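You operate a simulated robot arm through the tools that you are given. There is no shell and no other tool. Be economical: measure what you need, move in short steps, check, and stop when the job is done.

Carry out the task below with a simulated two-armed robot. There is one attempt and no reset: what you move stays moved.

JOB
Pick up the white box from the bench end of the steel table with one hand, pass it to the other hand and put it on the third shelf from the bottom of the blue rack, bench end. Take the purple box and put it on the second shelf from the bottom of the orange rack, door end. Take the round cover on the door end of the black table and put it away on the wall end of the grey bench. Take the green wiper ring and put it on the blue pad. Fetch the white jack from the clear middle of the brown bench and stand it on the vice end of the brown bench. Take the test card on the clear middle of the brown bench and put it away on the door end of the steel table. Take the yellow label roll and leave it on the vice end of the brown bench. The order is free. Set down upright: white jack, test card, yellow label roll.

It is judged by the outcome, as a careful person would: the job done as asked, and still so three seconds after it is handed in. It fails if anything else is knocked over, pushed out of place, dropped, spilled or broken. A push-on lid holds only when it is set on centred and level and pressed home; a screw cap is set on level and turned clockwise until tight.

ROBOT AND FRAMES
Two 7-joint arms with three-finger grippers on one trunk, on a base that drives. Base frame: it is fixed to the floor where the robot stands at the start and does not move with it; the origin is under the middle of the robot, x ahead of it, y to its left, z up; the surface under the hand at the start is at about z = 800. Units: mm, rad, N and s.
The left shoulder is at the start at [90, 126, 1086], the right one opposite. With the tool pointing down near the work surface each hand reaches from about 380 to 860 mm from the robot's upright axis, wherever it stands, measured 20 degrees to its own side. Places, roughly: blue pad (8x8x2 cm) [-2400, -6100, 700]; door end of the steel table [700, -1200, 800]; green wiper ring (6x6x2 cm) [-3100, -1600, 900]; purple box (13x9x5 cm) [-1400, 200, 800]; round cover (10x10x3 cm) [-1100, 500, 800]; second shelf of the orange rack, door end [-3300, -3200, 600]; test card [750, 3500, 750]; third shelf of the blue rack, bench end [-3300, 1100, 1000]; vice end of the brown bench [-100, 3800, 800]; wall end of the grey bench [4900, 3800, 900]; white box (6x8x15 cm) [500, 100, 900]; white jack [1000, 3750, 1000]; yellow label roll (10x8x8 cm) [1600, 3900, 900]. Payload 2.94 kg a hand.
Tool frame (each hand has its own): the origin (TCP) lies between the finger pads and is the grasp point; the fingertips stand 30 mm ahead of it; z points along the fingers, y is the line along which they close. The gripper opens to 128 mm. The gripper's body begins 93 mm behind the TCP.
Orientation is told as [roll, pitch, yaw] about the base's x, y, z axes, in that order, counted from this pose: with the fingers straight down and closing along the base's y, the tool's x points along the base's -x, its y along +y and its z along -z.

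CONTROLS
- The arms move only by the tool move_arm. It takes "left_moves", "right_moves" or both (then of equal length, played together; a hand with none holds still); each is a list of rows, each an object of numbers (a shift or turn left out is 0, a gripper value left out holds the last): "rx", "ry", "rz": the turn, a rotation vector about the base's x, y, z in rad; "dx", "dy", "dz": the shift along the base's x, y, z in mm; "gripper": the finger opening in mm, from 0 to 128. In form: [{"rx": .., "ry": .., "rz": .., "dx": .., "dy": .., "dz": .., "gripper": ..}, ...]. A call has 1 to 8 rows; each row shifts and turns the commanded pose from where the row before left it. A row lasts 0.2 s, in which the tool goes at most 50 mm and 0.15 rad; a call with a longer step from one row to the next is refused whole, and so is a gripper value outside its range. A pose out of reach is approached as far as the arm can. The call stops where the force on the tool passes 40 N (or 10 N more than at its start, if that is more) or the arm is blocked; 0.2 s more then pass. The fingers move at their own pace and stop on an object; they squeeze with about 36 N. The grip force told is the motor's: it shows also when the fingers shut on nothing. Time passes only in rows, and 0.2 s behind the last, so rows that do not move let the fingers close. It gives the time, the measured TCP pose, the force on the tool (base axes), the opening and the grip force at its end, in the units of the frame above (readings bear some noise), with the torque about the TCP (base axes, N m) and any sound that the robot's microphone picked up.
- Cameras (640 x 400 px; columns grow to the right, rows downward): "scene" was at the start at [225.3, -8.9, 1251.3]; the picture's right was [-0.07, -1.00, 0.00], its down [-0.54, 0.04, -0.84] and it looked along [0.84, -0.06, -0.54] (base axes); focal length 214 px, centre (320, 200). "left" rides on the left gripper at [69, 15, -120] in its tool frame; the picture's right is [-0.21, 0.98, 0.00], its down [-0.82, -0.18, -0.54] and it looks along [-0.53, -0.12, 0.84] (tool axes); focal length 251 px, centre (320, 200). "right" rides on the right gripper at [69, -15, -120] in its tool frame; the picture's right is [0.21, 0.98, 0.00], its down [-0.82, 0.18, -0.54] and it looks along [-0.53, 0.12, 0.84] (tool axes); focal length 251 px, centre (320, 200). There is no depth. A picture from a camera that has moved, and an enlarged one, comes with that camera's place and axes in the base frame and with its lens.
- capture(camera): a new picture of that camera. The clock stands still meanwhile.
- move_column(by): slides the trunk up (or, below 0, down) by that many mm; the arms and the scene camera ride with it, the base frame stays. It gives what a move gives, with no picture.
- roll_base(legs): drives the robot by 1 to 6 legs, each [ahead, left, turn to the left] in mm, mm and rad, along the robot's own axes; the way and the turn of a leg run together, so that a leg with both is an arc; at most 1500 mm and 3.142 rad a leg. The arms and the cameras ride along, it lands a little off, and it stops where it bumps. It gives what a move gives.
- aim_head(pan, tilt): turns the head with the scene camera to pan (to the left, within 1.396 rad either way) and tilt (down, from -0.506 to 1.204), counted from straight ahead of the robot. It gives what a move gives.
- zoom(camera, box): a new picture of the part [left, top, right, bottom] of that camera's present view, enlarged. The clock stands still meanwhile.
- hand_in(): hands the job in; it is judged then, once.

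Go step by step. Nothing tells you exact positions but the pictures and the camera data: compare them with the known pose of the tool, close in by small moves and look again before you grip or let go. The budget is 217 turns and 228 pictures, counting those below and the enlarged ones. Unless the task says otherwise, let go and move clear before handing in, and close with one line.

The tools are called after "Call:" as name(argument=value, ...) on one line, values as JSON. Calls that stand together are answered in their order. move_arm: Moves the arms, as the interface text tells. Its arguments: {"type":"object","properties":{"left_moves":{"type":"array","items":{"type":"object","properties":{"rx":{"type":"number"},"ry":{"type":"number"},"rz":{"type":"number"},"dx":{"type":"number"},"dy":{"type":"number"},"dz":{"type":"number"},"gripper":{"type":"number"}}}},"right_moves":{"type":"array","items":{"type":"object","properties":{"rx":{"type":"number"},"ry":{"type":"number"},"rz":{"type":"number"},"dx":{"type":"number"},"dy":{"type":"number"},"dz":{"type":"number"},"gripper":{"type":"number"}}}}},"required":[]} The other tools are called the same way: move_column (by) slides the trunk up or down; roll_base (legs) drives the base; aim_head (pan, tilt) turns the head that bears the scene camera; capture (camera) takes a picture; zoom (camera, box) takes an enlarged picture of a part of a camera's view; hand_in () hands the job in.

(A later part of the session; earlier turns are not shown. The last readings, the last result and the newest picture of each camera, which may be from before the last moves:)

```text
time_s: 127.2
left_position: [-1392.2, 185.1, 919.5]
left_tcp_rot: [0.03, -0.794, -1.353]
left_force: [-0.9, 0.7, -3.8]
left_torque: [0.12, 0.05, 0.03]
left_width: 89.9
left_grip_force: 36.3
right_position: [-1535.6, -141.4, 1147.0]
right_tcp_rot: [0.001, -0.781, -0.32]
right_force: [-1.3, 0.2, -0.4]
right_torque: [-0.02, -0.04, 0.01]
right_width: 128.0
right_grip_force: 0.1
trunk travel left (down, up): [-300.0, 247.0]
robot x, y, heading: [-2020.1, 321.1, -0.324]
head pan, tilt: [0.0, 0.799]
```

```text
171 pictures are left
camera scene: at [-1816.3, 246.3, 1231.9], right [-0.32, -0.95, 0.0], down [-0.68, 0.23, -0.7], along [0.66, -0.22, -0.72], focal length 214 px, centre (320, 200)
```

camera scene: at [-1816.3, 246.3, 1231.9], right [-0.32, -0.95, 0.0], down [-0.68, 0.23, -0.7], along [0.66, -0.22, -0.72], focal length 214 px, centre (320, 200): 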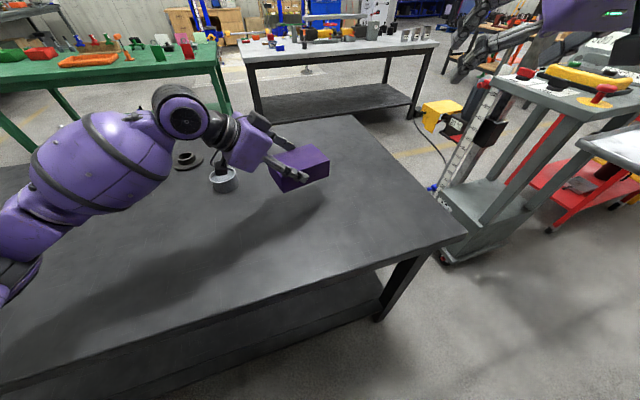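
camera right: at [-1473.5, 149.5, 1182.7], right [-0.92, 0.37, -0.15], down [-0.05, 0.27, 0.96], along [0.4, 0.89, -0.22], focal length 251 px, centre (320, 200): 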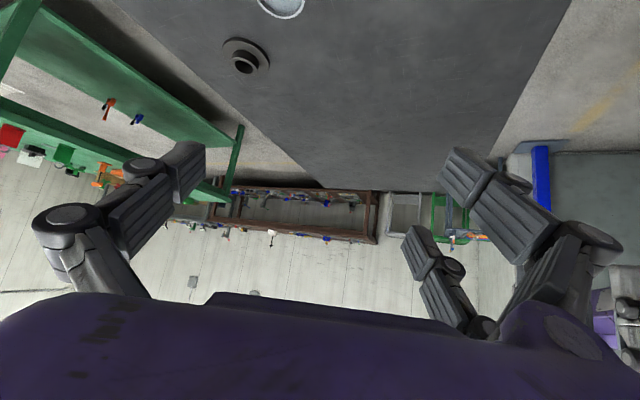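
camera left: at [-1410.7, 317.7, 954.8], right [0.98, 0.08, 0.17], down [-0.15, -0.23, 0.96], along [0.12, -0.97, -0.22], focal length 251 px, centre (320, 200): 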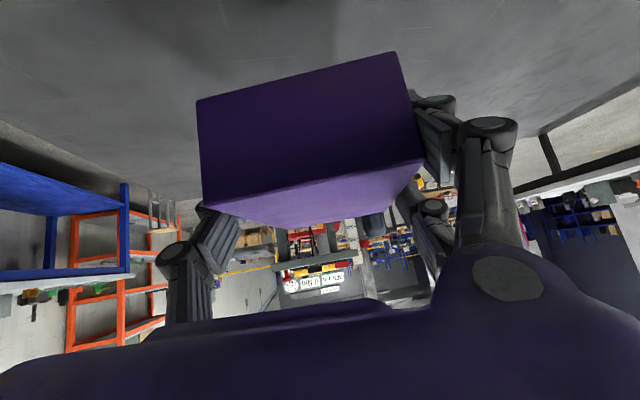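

The purple box is held. I'll raise it, bring the hand back to pointing ahead, and turn the base to face the door side to look at the way.

Call:
move_arm(left_moves=[{"dz": 40}, {"dz": 40}, {"dz": 20, "rz": 0.13}, {"rz": 0.13, "dx": -15, "dy": 15}, {"rz": 0.13, "dx": -15, "dy": 15}, {"rz": 0.13, "dx": -15, "dy": 15}, {"rz": 0.13, "dx": -15, "dy": 15}, {"rz": 0.13, "dx": -15, "dy": 15}])

Call:
move_arm(left_moves=[{"rz": 0.13, "dx": -10, "dy": 10}, {"rz": 0.12, "dx": -10, "dy": 10}])

Call:
roll_base(legs=[[-150, 0, 0], [0, 0, -1.25]])

Call:
aim_head(pan=0.0, tilt=0.3)

Call:
capture(camera="scene")

Call:
aim_head(pan=-0.7, tilt=0.3)

Call:
capture(camera="scene")

```text
time_s: 129.0
left_position: [-1464.6, 258.9, 1022.8]
left_tcp_rot: [0.029, -0.794, -0.567]
left_force: [0.7, 0.3, -4.1]
left_torque: [0.05, 0.03, 0.0]
left_width: 89.9
left_grip_force: 35.8
right_position: [-1535.8, -140.9, 1147.1]
right_tcp_rot: [0.0, -0.782, -0.319]
right_force: [1.0, 0.1, 0.5]
right_torque: [-0.01, 0.02, 0.01]
right_width: 128.0
right_grip_force: 0.0
trunk travel left (down, up): [-300.0, 247.0]
robot x, y, heading: [-2022.7, 314.9, -0.323]
head pan, tilt: [0.0, 0.799]
```

```text
time_s: 129.6
left_position: [-1475.2, 262.4, 1029.2]
left_tcp_rot: [0.029, -0.794, -0.32]
left_force: [-0.1, -0.6, -3.7]
left_torque: [-0.01, 0.07, 0.01]
left_width: 89.6
left_grip_force: 36.4
left hand out of reach, approached as far as the arm can: row 1, 2
right_position: [-1537.2, -142.1, 1147.1]
right_tcp_rot: [-0.001, -0.782, -0.32]
right_force: [-0.7, -0.5, 0.4]
right_torque: [0.0, -0.04, -0.01]
right_width: 127.8
right_grip_force: 0.0
trunk travel left (down, up): [-300.0, 247.0]
robot x, y, heading: [-2022.6, 320.6, -0.322]
head pan, tilt: [0.0, 0.799]
```

```text
time_s: 134.1
left_position: [-2044.3, -167.9, 1028.7]
left_tcp_rot: [0.031, -0.793, -1.559]
left_force: [0.5, 0.2, -3.9]
left_torque: [0.08, 0.01, 0.03]
left_width: 89.7
left_grip_force: 36.3
right_position: [-2444.4, -243.2, 1147.9]
right_tcp_rot: [0.002, -0.782, -1.554]
right_force: [0.8, 0.3, 0.6]
right_torque: [0.0, 0.02, 0.0]
right_width: 127.9
right_grip_force: 0.0
trunk travel left (down, up): [-300.0, 247.0]
robot x, y, heading: [-2172.6, 368.2, -1.558]
head pan, tilt: [0.0, 0.799]
```

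```text
time_s: 135.0
left_position: [-2044.4, -167.5, 1028.4]
left_tcp_rot: [0.03, -0.792, -1.559]
left_force: [-0.3, -0.3, -4.1]
left_torque: [0.12, 0.0, -0.01]
left_width: 89.7
left_grip_force: 36.2
right_position: [-2443.1, -243.0, 1147.5]
right_tcp_rot: [0.0, -0.782, -1.554]
right_force: [-1.3, -0.2, 0.1]
right_torque: [-0.01, -0.02, 0.0]
right_width: 127.9
right_grip_force: 0.0
trunk travel left (down, up): [-300.0, 247.0]
robot x, y, heading: [-2174.3, 368.7, -1.562]
head pan, tilt: [0.0, 0.3]
```

```text
170 pictures are left
camera scene: at [-2167.3, 135.1, 1276.2], right [-1.0, -0.01, 0.0], down [0.0, 0.3, -0.95], along [0.01, -0.95, -0.3], focal length 214 px, centre (320, 200)
```

scene: 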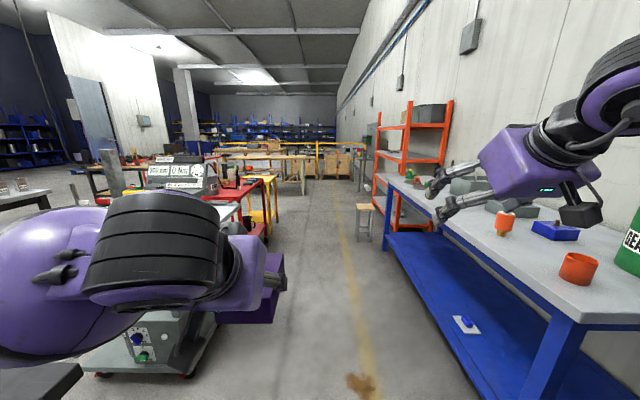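

```text
time_s: 136.1
left_position: [-2044.2, -167.8, 1028.6]
left_tcp_rot: [0.029, -0.791, -1.56]
left_force: [0.6, 0.0, -4.6]
left_torque: [0.07, 0.02, -0.01]
left_width: 89.4
left_grip_force: 36.5
right_position: [-2444.5, -242.4, 1148.6]
right_tcp_rot: [-0.001, -0.781, -1.556]
right_force: [0.0, 0.2, 0.9]
right_torque: [-0.03, -0.05, 0.02]
right_width: 127.8
right_grip_force: 0.1
trunk travel left (down, up): [-300.0, 247.0]
robot x, y, heading: [-2168.4, 368.0, -1.553]
head pan, tilt: [-0.7, 0.3]
```

```text
169 pictures are left
camera scene: at [-2227.7, 156.3, 1276.3], right [-0.77, 0.63, 0.0], down [0.19, 0.23, -0.96], along [-0.61, -0.74, -0.3], focal length 214 px, centre (320, 200)
```

scene: 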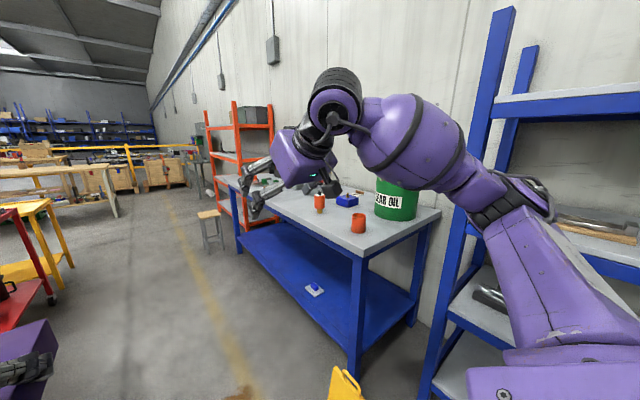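

The corridor runs clear at x of about -2100, with the blue-framed bench on the right and the orange rack beyond it. I'll stop first beside the wiper ring at about y = -1600, facing the bench, to take it with the free right hand.

Call:
roll_base(legs=[[1000, 0, 0], [950, 0, 0], [0, 0, -1.58]])

Call:
aim_head(pan=0.0, tilt=0.4)

Call:
capture(camera="scene")

```text
time_s: 149.8
left_position: [-2698.3, -1705.3, 1028.9]
left_tcp_rot: [0.032, -0.792, 3.128]
left_force: [0.1, -0.1, -3.9]
left_torque: [-0.01, -0.13, 0.03]
left_width: 89.7
left_grip_force: 36.0
right_position: [-2762.2, -1302.4, 1148.4]
right_tcp_rot: [0.0, -0.782, 3.13]
right_force: [0.5, 0.0, 0.9]
right_torque: [0.01, -0.02, 0.02]
right_width: 127.9
right_grip_force: 0.2
trunk travel left (down, up): [-300.0, 247.0]
robot x, y, heading: [-2157.5, -1593.9, 3.128]
head pan, tilt: [-0.7, 0.3]
```

```text
time_s: 150.8
left_position: [-2697.7, -1704.9, 1028.9]
left_tcp_rot: [0.03, -0.792, 3.128]
left_force: [-0.1, -0.4, -4.1]
left_torque: [-0.01, -0.1, -0.01]
left_width: 89.8
left_grip_force: 35.7
right_position: [-2762.2, -1302.2, 1148.0]
right_tcp_rot: [0.0, -0.782, 3.132]
right_force: [-1.1, 0.0, 0.4]
right_torque: [0.02, -0.04, 0.01]
right_width: 128.1
right_grip_force: 0.0
trunk travel left (down, up): [-300.0, 247.0]
robot x, y, heading: [-2158.8, -1592.1, 3.131]
head pan, tilt: [0.0, 0.4]
```

```text
168 pictures are left
camera scene: at [-2388.3, -1591.9, 1267.0], right [0.01, 1.0, 0.0], down [0.39, -0.01, -0.92], along [-0.92, 0.01, -0.39], focal length 214 px, centre (320, 200)
```

scene: 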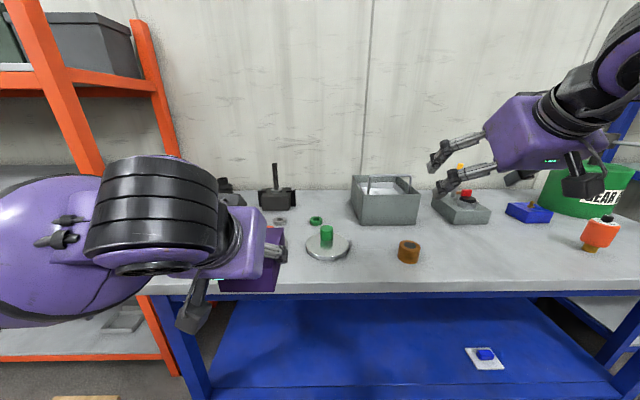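

The green ring lies at about [-3107, -1599] on the bench top (z about 880). I'll set the right hand vertical, raise the purple box, and drive closer with the ring a little to the right.

Call:
move_arm(left_moves=[{"dz": 40}, {"dz": 40}, {"dz": 40}, {}, {}, {}], right_moves=[{"ry": -0.13}, {"ry": -0.13}, {"ry": -0.13}, {"ry": -0.13}, {"ry": -0.13}, {"ry": -0.132, "gripper": 100}])

Call:
roll_base(legs=[[270, 110, 0.01]])

Call:
capture(camera="right")

Call:
capture(camera="scene")

```text
time_s: 152.2
left_position: [-2700.1, -1704.9, 1149.0]
left_tcp_rot: [0.03, -0.794, 3.126]
left_force: [-0.1, -0.3, -4.4]
left_torque: [0.03, -0.1, -0.03]
left_width: 89.8
left_grip_force: 36.0
right_position: [-2762.9, -1301.3, 1147.1]
right_tcp_rot: [-0.007, 0.001, 3.135]
right_force: [0.6, -0.5, 0.1]
right_torque: [-0.01, 0.02, 0.03]
right_width: 99.8
right_grip_force: 0.1
trunk travel left (down, up): [-300.0, 247.0]
robot x, y, heading: [-2160.5, -1588.7, 3.125]
head pan, tilt: [0.0, 0.4]
```

```text
time_s: 154.2
left_position: [-2967.2, -1818.8, 1148.3]
left_tcp_rot: [0.029, -0.791, 3.139]
left_force: [0.2, -0.1, -3.7]
left_torque: [0.0, -0.12, 0.0]
left_width: 89.7
left_grip_force: 35.9
right_position: [-3034.5, -1417.7, 1147.5]
right_tcp_rot: [-0.008, -0.001, -3.137]
right_force: [0.1, -0.1, 0.2]
right_torque: [-0.01, -0.05, 0.01]
right_width: 100.2
right_grip_force: 0.0
trunk travel left (down, up): [-300.0, 247.0]
robot x, y, heading: [-2432.2, -1701.2, 3.141]
head pan, tilt: [0.0, 0.4]
```

```text
167 pictures are left
camera right: at [-2963.7, -1402.9, 1265.9], right [0.22, -0.98, -0.01], down [-0.82, -0.19, 0.54], along [-0.53, -0.11, -0.84], focal length 251 px, centre (320, 200)
```

right: 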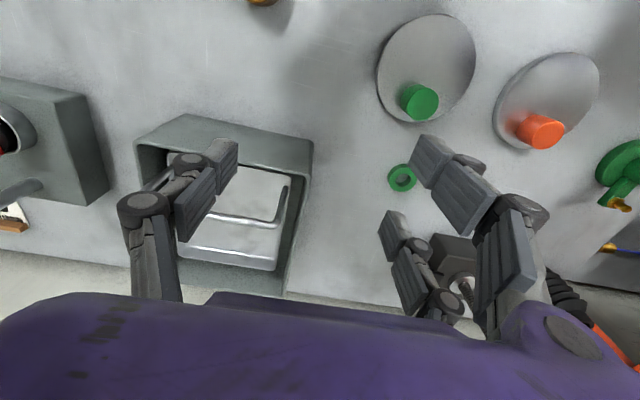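

```text
166 pictures are left
camera scene: at [-2657.1, -1704.4, 1267.0], right [0.0, 1.0, 0.0], down [0.39, 0.0, -0.92], along [-0.92, 0.0, -0.39], focal length 214 px, centre (320, 200)
```

scene: 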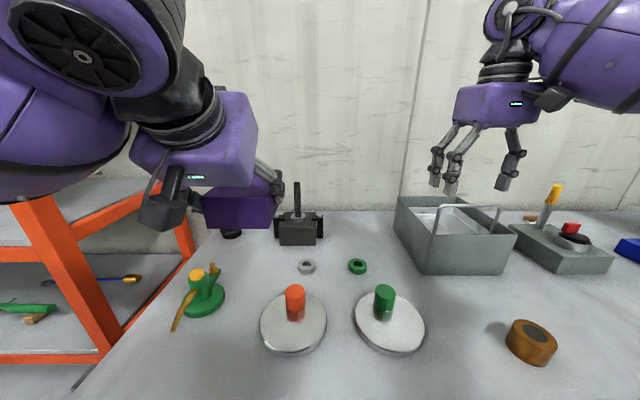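

The two views put the ring at about [-3149, -1597, 845]. I'll move over it and partway down, then look again.

Call:
move_arm(right_moves=[{"dx": -23, "dy": -36}, {"dx": -23, "dy": -36}, {"dx": -23, "dy": -36}, {"dx": -23, "dy": -36}, {"dx": -23, "dy": -35}, {"dz": -45}, {"dz": -45}, {"dz": -45}])

Call:
capture(camera="right")

Call:
capture(camera="scene")

```text
time_s: 156.1
left_position: [-2966.6, -1819.3, 1148.3]
left_tcp_rot: [0.031, -0.792, 3.139]
left_force: [-1.4, 0.0, -3.9]
left_torque: [-0.04, -0.14, -0.02]
left_width: 89.5
left_grip_force: 35.9
right_position: [-3148.4, -1600.4, 1011.6]
right_tcp_rot: [-0.006, -0.001, -3.137]
right_force: [-0.3, 0.1, -0.4]
right_torque: [-0.02, 0.01, 0.04]
right_width: 99.8
right_grip_force: 0.1
trunk travel left (down, up): [-300.0, 247.0]
robot x, y, heading: [-2427.8, -1702.1, 3.14]
head pan, tilt: [0.0, 0.4]
```

```text
165 pictures are left
camera right: at [-3078.3, -1583.1, 1130.6], right [0.22, -0.98, -0.01], down [-0.82, -0.19, 0.54], along [-0.53, -0.11, -0.84], focal length 251 px, centre (320, 200)
```

right: 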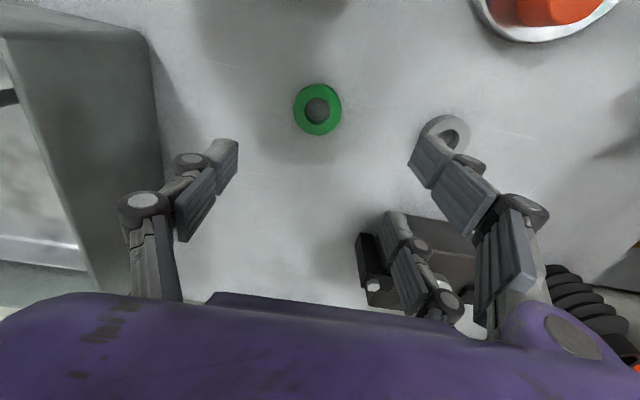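

```text
164 pictures are left
camera scene: at [-2657.7, -1703.9, 1266.8], right [0.0, 1.0, 0.0], down [0.39, 0.0, -0.92], along [-0.92, 0.0, -0.39], focal length 214 px, centre (320, 200)
```

scene: 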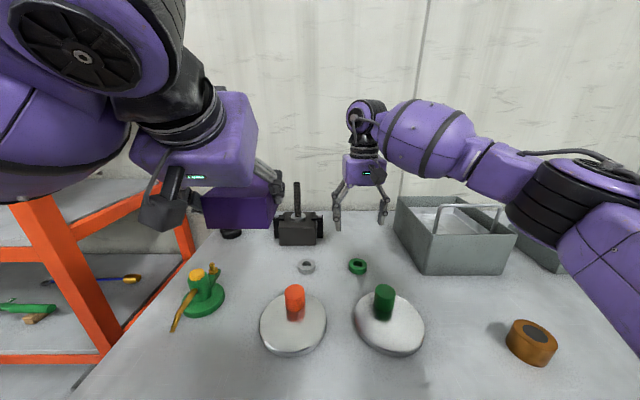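

The ring is at about [-3138, -1595]. I'll correct and go down, then feel for the bench in small steps.

Call:
move_arm(right_moves=[{"dx": 11, "dy": 5, "dz": -40}, {"dz": -40}, {"dz": -30}, {"dz": -10}, {"dz": -5}, {"dz": -4}, {"dz": -4}])

Call:
capture(camera="right")

```text
time_s: 157.7
left_position: [-2966.3, -1819.4, 1148.2]
left_tcp_rot: [0.032, -0.793, 3.139]
left_force: [-0.1, -0.2, -3.7]
left_torque: [0.01, -0.1, 0.04]
left_width: 89.8
left_grip_force: 36.0
right_position: [-3137.2, -1592.0, 879.0]
right_tcp_rot: [-0.007, 0.0, -3.138]
right_force: [0.5, -0.5, -1.1]
right_torque: [0.0, 0.01, -0.04]
right_width: 99.8
right_grip_force: 0.1
trunk travel left (down, up): [-300.0, 247.0]
robot x, y, heading: [-2426.9, -1704.6, 3.134]
head pan, tilt: [0.0, 0.4]
```

```text
163 pictures are left
camera right: at [-3067.7, -1576.1, 998.2], right [0.22, -0.98, -0.01], down [-0.82, -0.19, 0.54], along [-0.53, -0.11, -0.84], focal length 251 px, centre (320, 200)
```

right: 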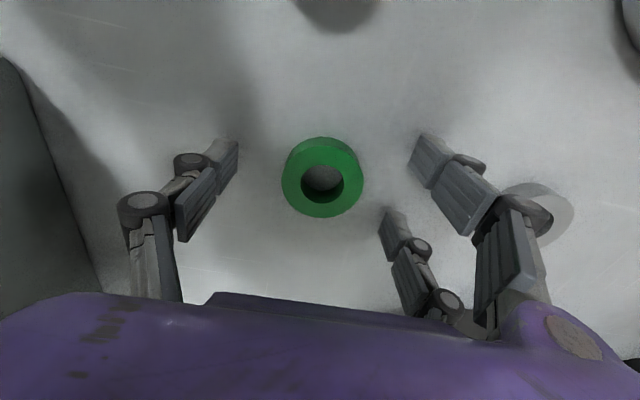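

The ring is slightly further forward and lower. I'll shift 12 mm and keep going down until contact.

Call:
move_arm(right_moves=[{"dx": -6, "dz": -5}, {"dx": -6, "dz": -5}, {"dz": -4}, {"dz": -4}, {"dz": -4}, {"dz": -4}, {"dz": -4}])

Call:
capture(camera="right")

```text
time_s: 158.7
left_position: [-2962.5, -1817.8, 1151.4]
left_tcp_rot: [0.033, -0.795, 3.134]
left_force: [0.3, 1.7, -4.0]
left_torque: [-0.04, -0.11, 0.05]
left_width: 89.7
left_grip_force: 36.3
right_position: [-3150.2, -1593.4, 877.9]
right_tcp_rot: [0.006, -0.023, -3.139]
right_force: [2.0, 2.5, 50.3]
right_torque: [0.54, -1.06, -0.32]
right_width: 74.9
right_grip_force: 26.7
trunk travel left (down, up): [-300.0, 247.0]
robot x, y, heading: [-2426.7, -1703.4, 3.134]
head pan, tilt: [0.0, 0.4]
stopped in row 5 (right hand): the force on the tool passed its limit at 46 N (the readings are from after the stop); the commanded pose is now the measured one
```

```text
162 pictures are left
camera right: at [-3076.9, -1576.2, 994.5], right [0.22, -0.98, 0.0], down [-0.81, -0.18, 0.56], along [-0.55, -0.12, -0.83], focal length 251 px, centre (320, 200)
```

right: 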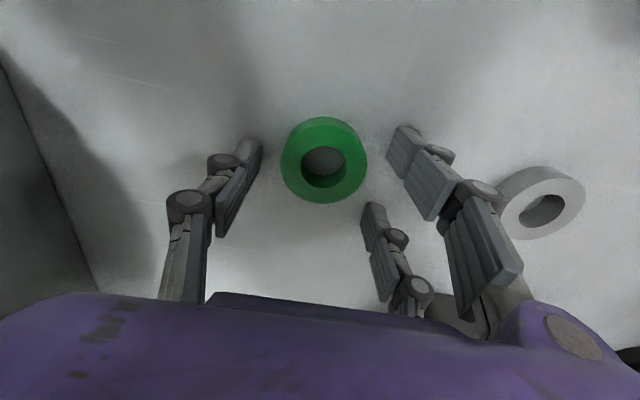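

The fingertips touched the bench at TCP z of about 877, so the bench top is at about 848 and the ring is centred near [-3135, -1592]. I'll lift a little, reopen, re-centre and close on it.

Call:
move_arm(right_moves=[{"dz": 8, "gripper": 95}, {"dx": 14, "dy": 1, "ry": -0.02, "gripper": 95}, {"gripper": 95, "dz": -3}, {"gripper": 30}, {"gripper": 30}, {"gripper": 30}])

Call:
capture(camera="right")

```text
time_s: 160.1
left_position: [-2962.2, -1818.8, 1152.4]
left_tcp_rot: [0.032, -0.798, 3.138]
left_force: [-0.2, 0.2, -3.6]
left_torque: [0.02, -0.11, 0.04]
left_width: 89.7
left_grip_force: 36.1
right_position: [-3135.1, -1593.4, 879.7]
right_tcp_rot: [0.003, -0.001, -3.14]
right_force: [1.0, 11.4, 57.6]
right_torque: [0.69, -0.11, -0.08]
right_width: 48.9
right_grip_force: 36.4
trunk travel left (down, up): [-300.0, 247.0]
robot x, y, heading: [-2425.6, -1701.2, 3.138]
head pan, tilt: [0.0, 0.4]
```

```text
161 pictures are left
camera right: at [-3065.0, -1576.0, 998.2], right [0.22, -0.98, 0.0], down [-0.82, -0.18, 0.54], along [-0.53, -0.12, -0.84], focal length 251 px, centre (320, 200)
```

right: 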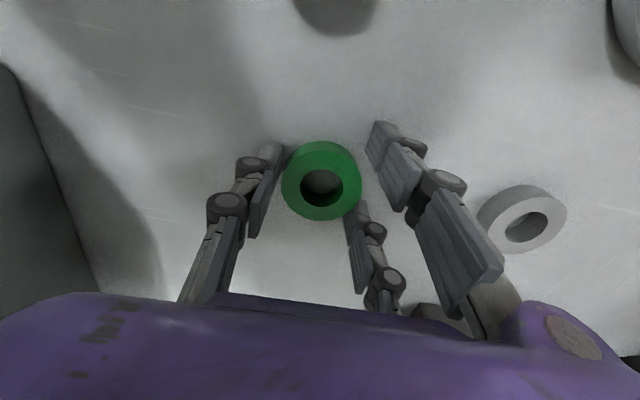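

It's closed at 48.9 mm. I'll lift to see whether the ring comes along.

Call:
move_arm(right_moves=[{"dz": 10}, {"dz": 40}, {"dz": 50}, {"dz": 50}, {"dz": 50}, {"dz": 50}])

Call:
capture(camera="right")

```text
time_s: 161.5
left_position: [-2966.5, -1820.0, 1149.0]
left_tcp_rot: [0.03, -0.795, 3.139]
left_force: [1.0, -0.2, -4.4]
left_torque: [0.01, -0.05, 0.0]
left_width: 89.7
left_grip_force: 36.1
right_position: [-3134.4, -1595.0, 1120.2]
right_tcp_rot: [-0.003, 0.014, -3.136]
right_force: [-0.6, 0.3, -0.8]
right_torque: [0.03, 0.02, 0.01]
right_width: 48.8
right_grip_force: 35.5
trunk travel left (down, up): [-300.0, 247.0]
robot x, y, heading: [-2426.8, -1703.5, 3.14]
head pan, tilt: [0.0, 0.4]
```

```text
160 pictures are left
camera right: at [-3065.9, -1579.3, 1239.7], right [0.22, -0.98, 0.0], down [-0.83, -0.19, 0.53], along [-0.52, -0.12, -0.85], focal length 251 px, centre (320, 200)
```

right: 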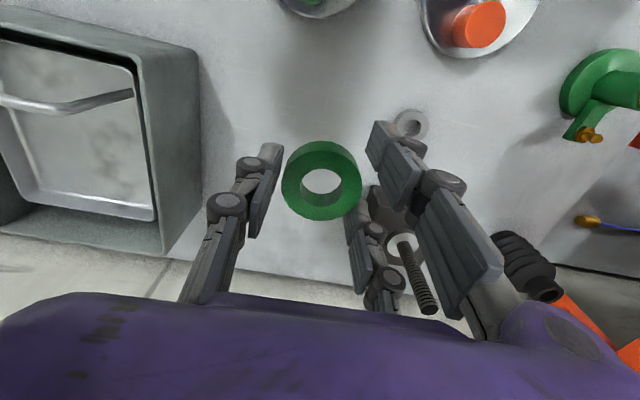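

The ring is held. I'll tuck the right hand in, back off, and sidestep along the wall to face the door end of the orange rack.

Call:
move_arm(right_moves=[{"dx": 40, "dy": 28, "dz": 10}, {"dx": 40, "dy": 28, "dz": 10}, {"dx": 40, "dy": 28, "dz": 10}, {"dx": 40, "dy": 28}])

Call:
roll_base(legs=[[-320, 0, 0], [0, 1400, 0]])

Call:
aim_head(pan=0.0, tilt=0.45)

Call:
capture(camera="scene")

```text
time_s: 162.5
left_position: [-2966.2, -1816.8, 1149.1]
left_tcp_rot: [0.03, -0.794, 3.136]
left_force: [0.3, -0.4, -3.7]
left_torque: [0.0, -0.12, 0.06]
left_width: 89.8
left_grip_force: 36.2
right_position: [-2975.8, -1481.9, 1149.7]
right_tcp_rot: [-0.001, 0.013, -3.138]
right_force: [0.9, 0.5, -0.5]
right_torque: [-0.03, 0.01, -0.03]
right_width: 48.8
right_grip_force: 36.2
trunk travel left (down, up): [-300.0, 247.0]
robot x, y, heading: [-2429.4, -1702.0, 3.14]
head pan, tilt: [0.0, 0.4]
```

```text
time_s: 176.4
left_position: [-2644.1, -3186.2, 1148.4]
left_tcp_rot: [0.032, -0.793, -3.137]
left_force: [-0.4, -0.6, -4.2]
left_torque: [0.0, -0.09, 0.01]
left_width: 89.7
left_grip_force: 35.8
right_position: [-2657.9, -2851.1, 1149.4]
right_tcp_rot: [-0.002, 0.015, -3.127]
right_force: [0.0, 0.8, 0.1]
right_torque: [-0.01, -0.01, -0.02]
right_width: 47.8
right_grip_force: 35.9
trunk travel left (down, up): [-300.0, 247.0]
robot x, y, heading: [-2108.8, -3066.2, -3.14]
head pan, tilt: [0.0, 0.4]
```

```text
time_s: 177.0
left_position: [-2644.2, -3187.5, 1148.3]
left_tcp_rot: [0.031, -0.793, -3.136]
left_force: [-0.1, -0.7, -3.5]
left_torque: [0.01, -0.11, -0.02]
left_width: 89.8
left_grip_force: 35.7
right_position: [-2657.6, -2850.6, 1149.5]
right_tcp_rot: [-0.002, 0.014, -3.126]
right_force: [-0.8, 0.2, 0.3]
right_torque: [0.02, -0.03, -0.02]
right_width: 47.7
right_grip_force: 36.0
trunk travel left (down, up): [-300.0, 247.0]
robot x, y, heading: [-2108.1, -3066.2, -3.139]
head pan, tilt: [0.0, 0.45]
```

```text
159 pictures are left
camera scene: at [-2334.6, -3069.2, 1262.3], right [-0.01, 1.0, 0.0], down [0.44, 0.0, -0.9], along [-0.9, -0.01, -0.44], focal length 214 px, centre (320, 200)
```

scene: 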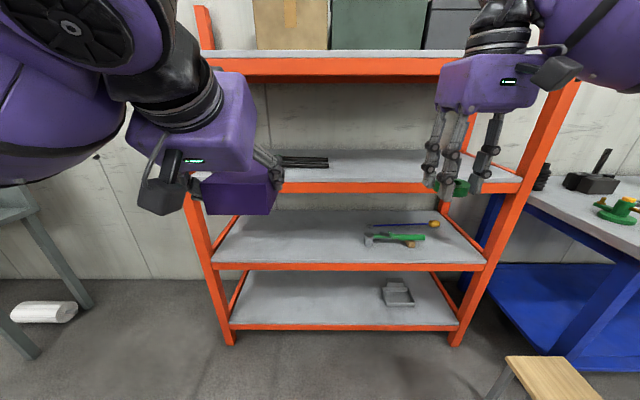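

The second shelf is at about z 604, with its front at x of about -3060, and its left (door) half is empty. I'll pull the right hand back, lower the trunk, and bring the box down to shelf height before moving in.

Call:
move_arm(right_moves=[{"dx": 35, "dz": 10}, {"dx": 35, "dz": 10}, {"dx": 35, "dz": 10}, {"dx": 30}])

Call:
move_column(by=-300)

Call:
move_arm(left_moves=[{"dz": -40}, {"dz": -40}, {"dz": -40}, {"dz": -20}])

Call:
roll_base(legs=[[280, 60, 0]])

Call:
capture(camera="scene")

Call:
capture(camera="left")

```text
time_s: 178.0
left_position: [-2643.1, -3187.2, 1148.0]
left_tcp_rot: [0.032, -0.792, -3.136]
left_force: [0.3, -0.7, -4.6]
left_torque: [0.0, -0.07, 0.01]
left_width: 89.4
left_grip_force: 35.4
right_position: [-2520.3, -2851.1, 1179.2]
right_tcp_rot: [-0.003, 0.015, -3.128]
right_force: [-0.1, 0.1, -0.6]
right_torque: [0.0, -0.02, -0.02]
right_width: 47.8
right_grip_force: 36.2
trunk travel left (down, up): [-300.0, 247.0]
robot x, y, heading: [-2108.4, -3066.0, -3.137]
head pan, tilt: [0.0, 0.45]
```

```text
time_s: 181.0
left_position: [-2644.1, -3186.1, 849.5]
left_tcp_rot: [0.031, -0.794, -3.136]
left_force: [0.8, -0.2, -3.7]
left_torque: [0.03, -0.1, 0.0]
left_width: 89.6
left_grip_force: 35.8
right_position: [-2577.2, -2849.4, 852.3]
right_tcp_rot: [-0.003, 0.126, -3.127]
right_force: [0.6, -0.3, -1.2]
right_torque: [0.0, -0.02, -0.01]
right_width: 47.7
right_grip_force: 36.0
trunk travel left (down, up): [0.0, 547.0]
robot x, y, heading: [-2111.2, -3064.3, -3.135]
head pan, tilt: [0.0, 0.45]
```

```text
time_s: 182.0
left_position: [-2663.4, -3190.5, 830.0]
left_tcp_rot: [0.032, -0.791, -3.137]
left_force: [-0.1, -0.4, -3.9]
left_torque: [0.02, -0.1, 0.0]
left_width: 89.3
left_grip_force: 36.1
left hand out of reach, approached as far as the arm can: row 1, 2, 3, 4
right_position: [-2577.1, -2853.2, 853.7]
right_tcp_rot: [-0.001, 0.125, -3.128]
right_force: [0.8, 0.3, -0.9]
right_torque: [0.01, -0.04, 0.01]
right_width: 47.4
right_grip_force: 36.0
trunk travel left (down, up): [0.0, 547.0]
robot x, y, heading: [-2102.0, -3065.1, -3.133]
head pan, tilt: [0.0, 0.45]
```

```text
time_s: 184.0
left_position: [-2930.1, -3252.5, 828.2]
left_tcp_rot: [0.029, -0.789, -3.135]
left_force: [0.4, -0.3, -5.0]
left_torque: [0.0, -0.14, 0.0]
left_width: 90.1
left_grip_force: 36.8
right_position: [-2845.4, -2912.9, 851.9]
right_tcp_rot: [-0.001, 0.126, -3.126]
right_force: [0.6, -0.5, -0.7]
right_torque: [0.01, -0.03, 0.01]
right_width: 47.4
right_grip_force: 36.3
trunk travel left (down, up): [0.0, 547.0]
robot x, y, heading: [-2370.8, -3126.9, -3.132]
head pan, tilt: [0.0, 0.45]
```

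```text
158 pictures are left
camera scene: at [-2697.5, -3132.1, 952.5], right [-0.01, 1.0, 0.0], down [0.44, 0.0, -0.9], along [-0.9, -0.01, -0.44], focal length 214 px, centre (320, 200)
```

scene: 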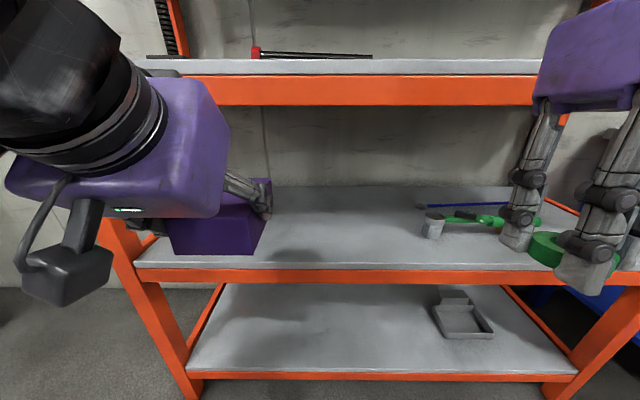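

```text
157 pictures are left
camera left: at [-2797.7, -3264.0, 863.8], right [-0.12, -0.98, 0.17], down [-0.2, 0.2, 0.96], along [-0.97, 0.08, -0.22], focal length 251 px, centre (320, 200)
```

left: 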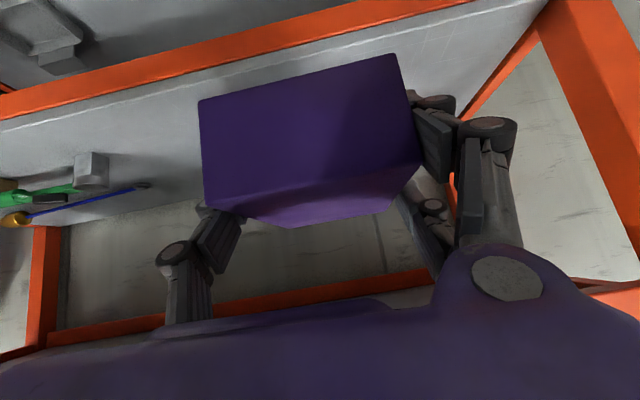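

The hand can't go lower this close in, so I'll extend forward and down together, staying above the shelf.

Call:
move_arm(left_moves=[{"dx": -30, "dz": -30}, {"dx": -30, "dz": -35}, {"dx": -30, "dz": -35}, {"dx": -30, "dz": -35}, {"dx": -30, "dz": -25}])

Call:
capture(camera="scene")

Call:
capture(camera="left")

```text
time_s: 185.2
left_position: [-3079.5, -3250.6, 670.1]
left_tcp_rot: [0.032, -0.79, -3.133]
left_force: [-0.2, -0.5, -4.1]
left_torque: [0.0, -0.1, -0.01]
left_width: 89.7
left_grip_force: 35.6
right_position: [-2845.4, -2914.4, 851.6]
right_tcp_rot: [-0.002, 0.125, -3.126]
right_force: [-0.3, 0.6, -0.6]
right_torque: [0.0, 0.0, -0.04]
right_width: 47.2
right_grip_force: 35.9
trunk travel left (down, up): [0.0, 547.0]
robot x, y, heading: [-2374.3, -3132.1, -3.132]
head pan, tilt: [0.0, 0.45]
```

```text
156 pictures are left
camera scene: at [-2697.5, -3132.1, 952.5], right [-0.01, 1.0, 0.0], down [0.44, 0.0, -0.9], along [-0.9, -0.01, -0.44], focal length 214 px, centre (320, 200)
```

scene: 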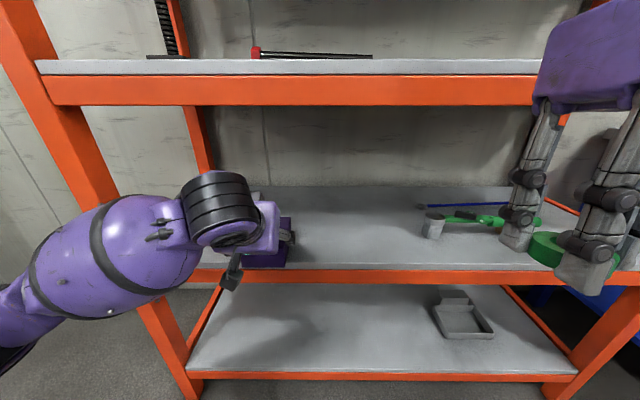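

```text
155 pictures are left
camera left: at [-2945.9, -3262.0, 705.1], right [-0.12, -0.98, 0.17], down [-0.2, 0.2, 0.96], along [-0.97, 0.08, -0.22], focal length 251 px, centre (320, 200)
```

left: 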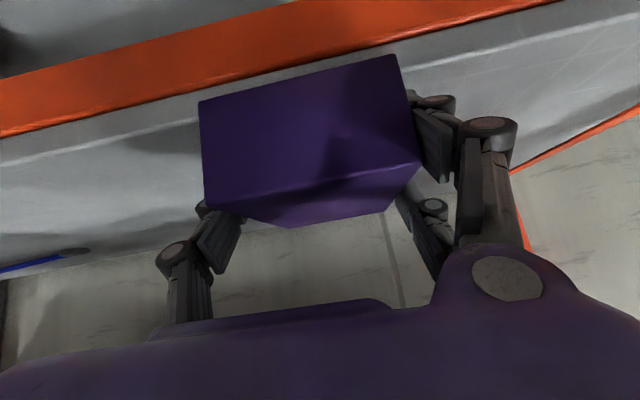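

It's in the gap with good clearance. I'll drive 90 mm further in, extend a bit more, and lower to the shelf.

Call:
roll_base(legs=[[90, 0, 0]])

Call:
move_arm(left_moves=[{"dx": -30}, {"dx": -25, "dz": -8}, {"dz": -8}, {"dz": -5}, {"dz": -4}, {"dz": -4}, {"dz": -4}, {"dz": -4}])

Call:
capture(camera="left")

Call:
capture(camera="scene")

```text
time_s: 186.3
left_position: [-3168.0, -3252.0, 669.8]
left_tcp_rot: [0.031, -0.788, -3.133]
left_force: [0.3, -0.9, -4.4]
left_torque: [0.0, -0.1, -0.05]
left_width: 90.0
left_grip_force: 36.4
right_position: [-2935.3, -2913.1, 852.2]
right_tcp_rot: [-0.001, 0.127, -3.125]
right_force: [-0.2, 0.4, -0.7]
right_torque: [-0.01, -0.04, -0.04]
right_width: 47.2
right_grip_force: 35.8
trunk travel left (down, up): [0.0, 547.0]
robot x, y, heading: [-2464.0, -3127.1, -3.132]
head pan, tilt: [0.0, 0.45]
```

```text
time_s: 187.3
left_position: [-3223.0, -3250.9, 662.9]
left_tcp_rot: [0.025, -0.812, -3.127]
left_force: [4.5, 0.6, 11.1]
left_torque: [-0.71, -0.41, 0.08]
left_width: 89.8
left_grip_force: 36.3
right_position: [-2933.4, -2914.1, 852.9]
right_tcp_rot: [-0.003, 0.123, -3.127]
right_force: [-0.5, 0.5, -0.1]
right_torque: [-0.03, 0.01, 0.02]
right_width: 47.1
right_grip_force: 36.3
trunk travel left (down, up): [0.0, 547.0]
robot x, y, heading: [-2464.0, -3128.1, -3.131]
head pan, tilt: [0.0, 0.45]
stopped in row 4 (left hand): the force on the tool passed its limit at 44 N (the readings are from after the stop); the commanded pose is now the measured one
```

```text
154 pictures are left
camera left: at [-3088.8, -3262.4, 694.3], right [-0.12, -0.98, 0.17], down [-0.18, 0.19, 0.97], along [-0.98, 0.08, -0.2], focal length 251 px, centre (320, 200)
```

left: 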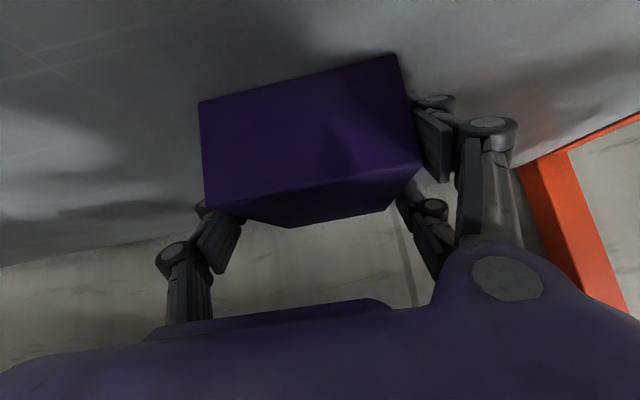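

```text
153 pictures are left
camera scene: at [-2785.4, -3132.7, 953.1], right [-0.01, 1.0, 0.0], down [0.43, 0.0, -0.9], along [-0.9, -0.01, -0.43], focal length 214 px, centre (320, 200)
```

scene: 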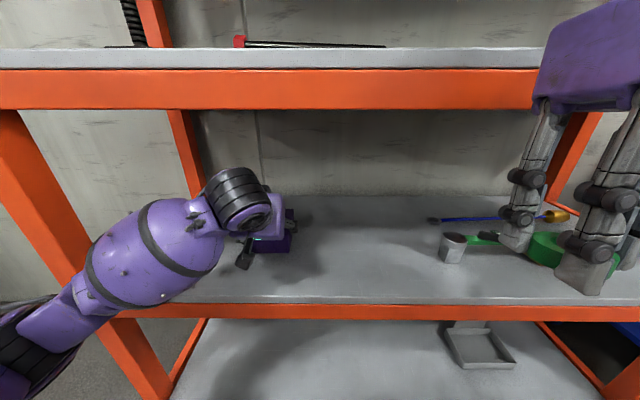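

Contact came at TCP z of about 662, probably the box on the shelf. I'll press down a touch more to be sure before letting go.

Call:
move_arm(left_moves=[{"dz": -3}, {"dz": -3}])

Call:
zoom(camera="scene", box=[180, 160, 340, 320])

```text
time_s: 187.9
left_position: [-3225.5, -3251.8, 663.5]
left_tcp_rot: [0.018, -0.827, -3.124]
left_force: [5.6, 1.2, 13.6]
left_torque: [-0.82, -0.52, 0.18]
left_width: 89.4
left_grip_force: 36.2
right_position: [-2932.9, -2914.7, 852.8]
right_tcp_rot: [-0.002, 0.123, -3.126]
right_force: [-1.1, 0.0, -0.4]
right_torque: [0.0, 0.0, 0.0]
right_width: 47.2
right_grip_force: 35.6
trunk travel left (down, up): [0.0, 547.0]
robot x, y, heading: [-2466.3, -3127.4, -3.131]
head pan, tilt: [0.0, 0.45]
stopped in row 2 (left hand): the force on the tool passed its limit at 43 N (the readings are from after the stop); the commanded pose is now the measured one
```

```text
2.50 times, centred on (260, 240) of scene
camera zoom: at [-2785.0, -3132.8, 953.2], right [-0.01, 1.0, 0.0], down [0.43, 0.0, -0.9], along [-0.9, -0.01, -0.43], focal length 536 px, centre (470, 100)
```

zoom: 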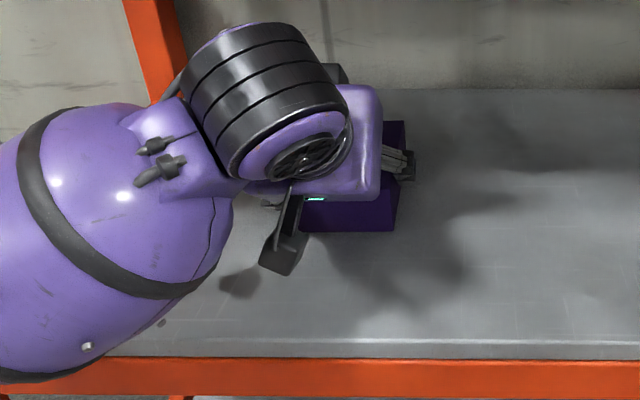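

The geometry agrees: the box bottom is at about 634, on the shelf and flat. I'll open the fingers and withdraw back and up along the hand axis.

Call:
move_arm(left_moves=[{"dz": 2}, {"gripper": 110}, {"gripper": 118}, {"gripper": 118}, {"dx": 25, "dz": 20}, {"dx": 30, "dz": 20}, {"dx": 35, "dz": 10}, {"dx": 40}])

Call:
capture(camera="left")

Call:
capture(camera="scene")

```text
time_s: 189.7
left_position: [-3092.5, -3250.1, 713.7]
left_tcp_rot: [0.02, -0.821, -3.122]
left_force: [-0.6, -0.2, -0.4]
left_torque: [0.03, 0.01, -0.02]
left_width: 118.4
left_grip_force: 0.2
right_position: [-2933.8, -2913.5, 852.6]
right_tcp_rot: [-0.002, 0.128, -3.125]
right_force: [-1.0, 0.6, -0.3]
right_torque: [0.05, -0.03, -0.04]
right_width: 47.0
right_grip_force: 35.4
trunk travel left (down, up): [0.0, 547.0]
robot x, y, heading: [-2459.7, -3122.4, -3.134]
head pan, tilt: [0.0, 0.45]
```

```text
151 pictures are left
camera left: at [-2958.9, -3262.8, 744.3], right [-0.11, -0.98, 0.17], down [-0.17, 0.19, 0.97], along [-0.98, 0.08, -0.19], focal length 251 px, centre (320, 200)
```

left: 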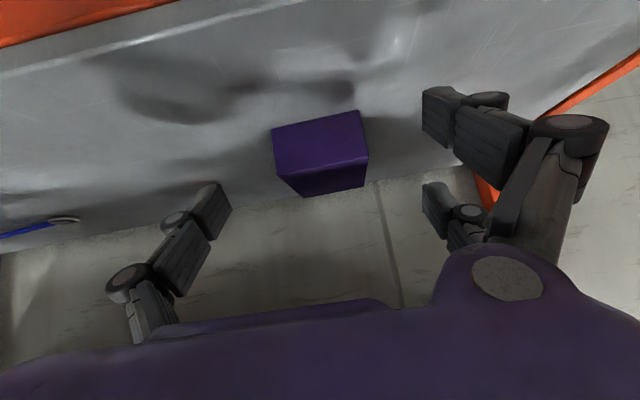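

```text
150 pictures are left
camera scene: at [-2785.8, -3132.9, 952.9], right [-0.01, 1.0, 0.0], down [0.43, 0.0, -0.9], along [-0.9, -0.01, -0.43], focal length 214 px, centre (320, 200)
```

scene: 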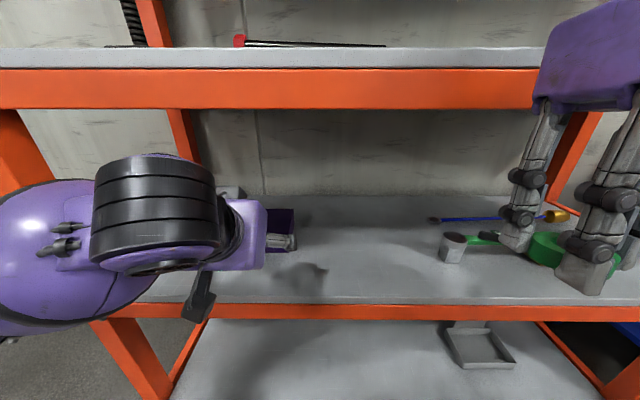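

The purple box sits flat on the second shelf at the door end. I'll back out, raise the trunk, turn toward the far (door) side and look for the blue pad.

Call:
roll_base(legs=[[-450, 0, 0]])

Call:
move_column(by=300)

Call:
roll_base(legs=[[0, 0, 1.56]])

Call:
aim_head(pan=0.0, tilt=0.3)

Call:
capture(camera="scene")

```text
time_s: 192.4
left_position: [-2643.2, -3249.4, 713.1]
left_tcp_rot: [0.02, -0.819, -3.119]
left_force: [-0.7, -0.7, -0.4]
left_torque: [0.02, 0.04, -0.01]
left_width: 118.1
left_grip_force: 0.0
right_position: [-2483.7, -2910.8, 852.2]
right_tcp_rot: [-0.002, 0.125, -3.122]
right_force: [0.6, 0.3, -0.1]
right_torque: [0.0, 0.03, 0.04]
right_width: 46.8
right_grip_force: 35.9
trunk travel left (down, up): [0.0, 547.0]
robot x, y, heading: [-2013.9, -3120.1, -3.129]
head pan, tilt: [0.0, 0.45]
```

```text
time_s: 195.4
left_position: [-2644.2, -3249.7, 1012.3]
left_tcp_rot: [0.017, -0.822, -3.117]
left_force: [-0.2, 0.0, 0.7]
left_torque: [0.01, 0.01, 0.03]
left_width: 117.8
left_grip_force: 0.1
right_position: [-2485.5, -2910.2, 1151.2]
right_tcp_rot: [-0.001, 0.126, -3.122]
right_force: [0.4, -0.3, 0.6]
right_torque: [-0.01, 0.0, -0.03]
right_width: 46.7
right_grip_force: 36.2
trunk travel left (down, up): [-300.0, 247.0]
robot x, y, heading: [-2015.5, -3125.1, -3.129]
head pan, tilt: [0.0, 0.45]
```

```text
time_s: 199.6
left_position: [-1882.5, -3752.8, 1012.2]
left_tcp_rot: [0.019, -0.819, -1.543]
left_force: [0.1, 0.8, 0.5]
left_torque: [0.0, 0.03, 0.0]
left_width: 118.0
left_grip_force: 0.2
right_position: [-2220.7, -3595.5, 1151.8]
right_tcp_rot: [-0.003, 0.126, -1.545]
right_force: [0.2, 0.3, 0.0]
right_torque: [0.0, -0.03, -0.03]
right_width: 46.7
right_grip_force: 35.7
trunk travel left (down, up): [-300.0, 247.0]
robot x, y, heading: [-2011.6, -3125.2, -1.549]
head pan, tilt: [0.0, 0.45]
```

```text
time_s: 200.3
left_position: [-1881.5, -3752.2, 1014.1]
left_tcp_rot: [0.02, -0.82, -1.542]
left_force: [0.5, 0.0, 1.2]
left_torque: [0.03, 0.01, 0.01]
left_width: 117.9
left_grip_force: 0.0
right_position: [-2220.9, -3595.9, 1151.8]
right_tcp_rot: [0.0, 0.125, -1.544]
right_force: [-0.9, -0.7, -1.5]
right_torque: [-0.03, 0.04, 0.02]
right_width: 46.7
right_grip_force: 36.3
trunk travel left (down, up): [-300.0, 247.0]
robot x, y, heading: [-2014.2, -3121.7, -1.552]
head pan, tilt: [0.0, 0.3]
```

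```text
149 pictures are left
camera scene: at [-2008.1, -3354.3, 1276.3], right [-1.0, -0.02, 0.0], down [-0.01, 0.3, -0.96], along [0.02, -0.95, -0.3], focal length 214 px, centre (320, 200)
```

scene: 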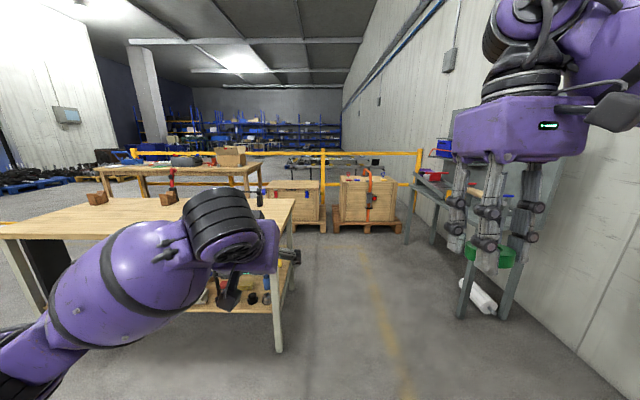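

The crates with the pad stand ahead, beside the yellow rail. I'll drive down the clear lane at x of about -2370.

Call:
roll_base(legs=[[0, -350, -0.02], [1150, 0, 0], [1000, 0, 0]])

Call:
aim_head(pan=0.0, tilt=0.6)

Call:
capture(camera="scene")

```text
time_s: 214.1
left_position: [-2243.2, -5897.2, 1012.9]
left_tcp_rot: [0.019, -0.82, -1.557]
left_force: [-0.6, 0.3, -0.1]
left_torque: [0.0, 0.02, -0.02]
left_width: 118.1
left_grip_force: 0.0
right_position: [-2579.9, -5736.5, 1152.0]
right_tcp_rot: [-0.001, 0.125, -1.559]
right_force: [0.4, 0.5, -0.3]
right_torque: [0.0, 0.02, 0.0]
right_width: 45.7
right_grip_force: 36.3
trunk travel left (down, up): [-300.0, 247.0]
robot x, y, heading: [-2364.0, -5266.1, -1.565]
head pan, tilt: [0.0, 0.3]
```

```text
time_s: 214.9
left_position: [-2242.3, -5897.7, 1012.3]
left_tcp_rot: [0.018, -0.819, -1.556]
left_force: [0.6, -0.5, 0.0]
left_torque: [-0.04, 0.0, -0.03]
left_width: 118.0
left_grip_force: 0.1
right_position: [-2579.4, -5736.5, 1151.9]
right_tcp_rot: [-0.003, 0.126, -1.559]
right_force: [0.8, -0.6, 0.0]
right_torque: [0.01, -0.01, -0.02]
right_width: 45.4
right_grip_force: 36.1
trunk travel left (down, up): [-300.0, 247.0]
robot x, y, heading: [-2365.6, -5264.4, -1.565]
head pan, tilt: [0.0, 0.6]
```

```text
148 pictures are left
camera scene: at [-2364.0, -5492.8, 1248.9], right [-1.0, -0.01, 0.0], down [0.0, 0.56, -0.83], along [0.0, -0.83, -0.56], focal length 214 px, centre (320, 200)
```

scene: 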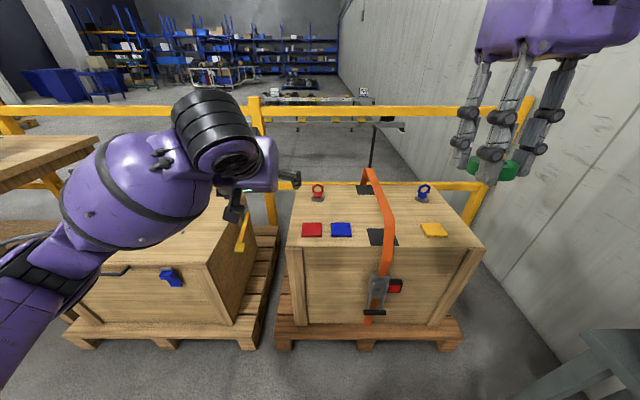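

The blue pad is at about [-2443, -6109], between the red pad and the strap. I'll drive 170 mm closer, move the left hand aside, level the right hand and bring the ring over the pad.

Call:
roll_base(legs=[[170, 0, 0]])

Call:
move_arm(left_moves=[{"dx": 25, "dz": 10}, {"dx": 25, "dz": 10}, {"dx": 25, "dz": 10}, {"dx": 25, "dz": 10}, {}], right_moves=[{"dx": 27, "dy": -40, "rx": -0.125}, {"dx": 27, "dy": -40}, {"dx": 27, "dy": -40}, {"dx": 27, "dy": -40}, {"dx": 27, "dy": -40}])

Call:
move_arm(right_moves=[{"dz": -45}, {"dz": -45}, {"dz": -45}, {"dz": -45}])

Call:
capture(camera="right")

Call:
capture(camera="scene")

```text
time_s: 216.4
left_position: [-2241.7, -6064.0, 1014.0]
left_tcp_rot: [0.02, -0.82, -1.555]
left_force: [-0.9, 0.3, 0.1]
left_torque: [-0.03, 0.0, -0.02]
left_width: 118.1
left_grip_force: 0.1
right_position: [-2578.0, -5903.5, 1151.8]
right_tcp_rot: [-0.001, 0.125, -1.557]
right_force: [0.5, 0.0, -0.7]
right_torque: [0.06, -0.01, -0.03]
right_width: 45.4
right_grip_force: 36.4
trunk travel left (down, up): [-300.0, 247.0]
robot x, y, heading: [-2364.2, -5437.1, -1.563]
head pan, tilt: [0.0, 0.6]
```

```text
time_s: 217.6
left_position: [-2141.8, -6066.3, 1051.4]
left_tcp_rot: [0.019, -0.819, -1.555]
left_force: [-0.2, -0.8, 0.0]
left_torque: [-0.01, 0.06, 0.01]
left_width: 118.1
left_grip_force: 0.1
right_position: [-2443.1, -6104.8, 1157.0]
right_tcp_rot: [-0.005, 0.002, -1.555]
right_force: [0.6, -0.4, 0.1]
right_torque: [0.02, -0.02, 0.02]
right_width: 45.5
right_grip_force: 36.1
trunk travel left (down, up): [-300.0, 247.0]
robot x, y, heading: [-2366.2, -5433.0, -1.561]
head pan, tilt: [0.0, 0.6]
```

```text
time_s: 218.6
left_position: [-2141.9, -6065.8, 1052.7]
left_tcp_rot: [0.019, -0.818, -1.555]
left_force: [0.4, -0.1, 0.2]
left_torque: [0.02, -0.01, 0.03]
left_width: 118.0
left_grip_force: 0.0
right_position: [-2447.5, -6105.0, 971.3]
right_tcp_rot: [-0.003, -0.001, -1.556]
right_force: [-0.2, -0.3, -0.1]
right_torque: [-0.01, 0.0, 0.01]
right_width: 45.4
right_grip_force: 36.0
trunk travel left (down, up): [-300.0, 247.0]
robot x, y, heading: [-2362.5, -5433.9, -1.563]
head pan, tilt: [0.0, 0.6]
```

```text
147 pictures are left
camera right: at [-2461.7, -6035.4, 1090.7], right [0.97, 0.23, 0.0], down [0.19, -0.82, 0.54], along [0.12, -0.53, -0.84], focal length 251 px, centre (320, 200)
```

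right: 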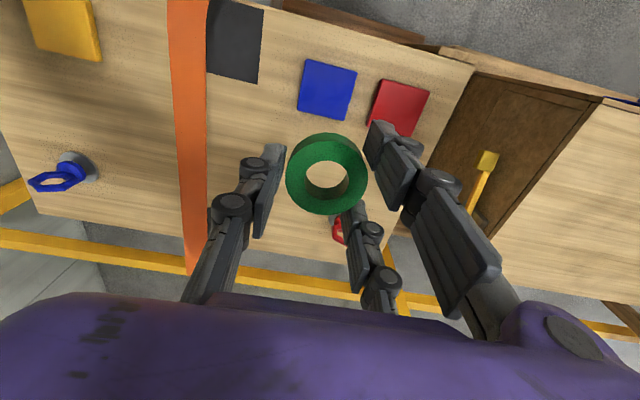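

```text
146 pictures are left
camera scene: at [-2363.1, -5660.2, 1248.7], right [-1.0, -0.01, 0.0], down [0.0, 0.57, -0.82], along [0.01, -0.82, -0.57], focal length 214 px, centre (320, 200)
```

scene: 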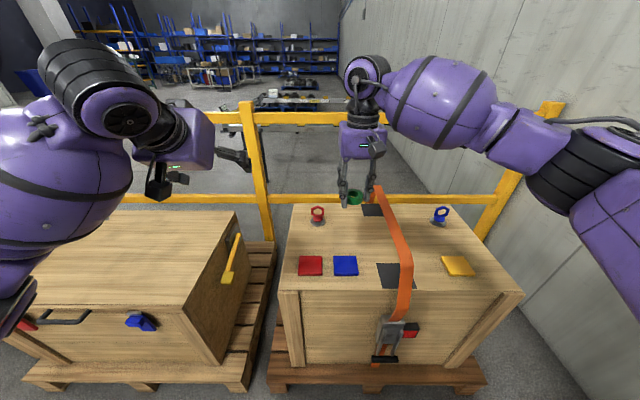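

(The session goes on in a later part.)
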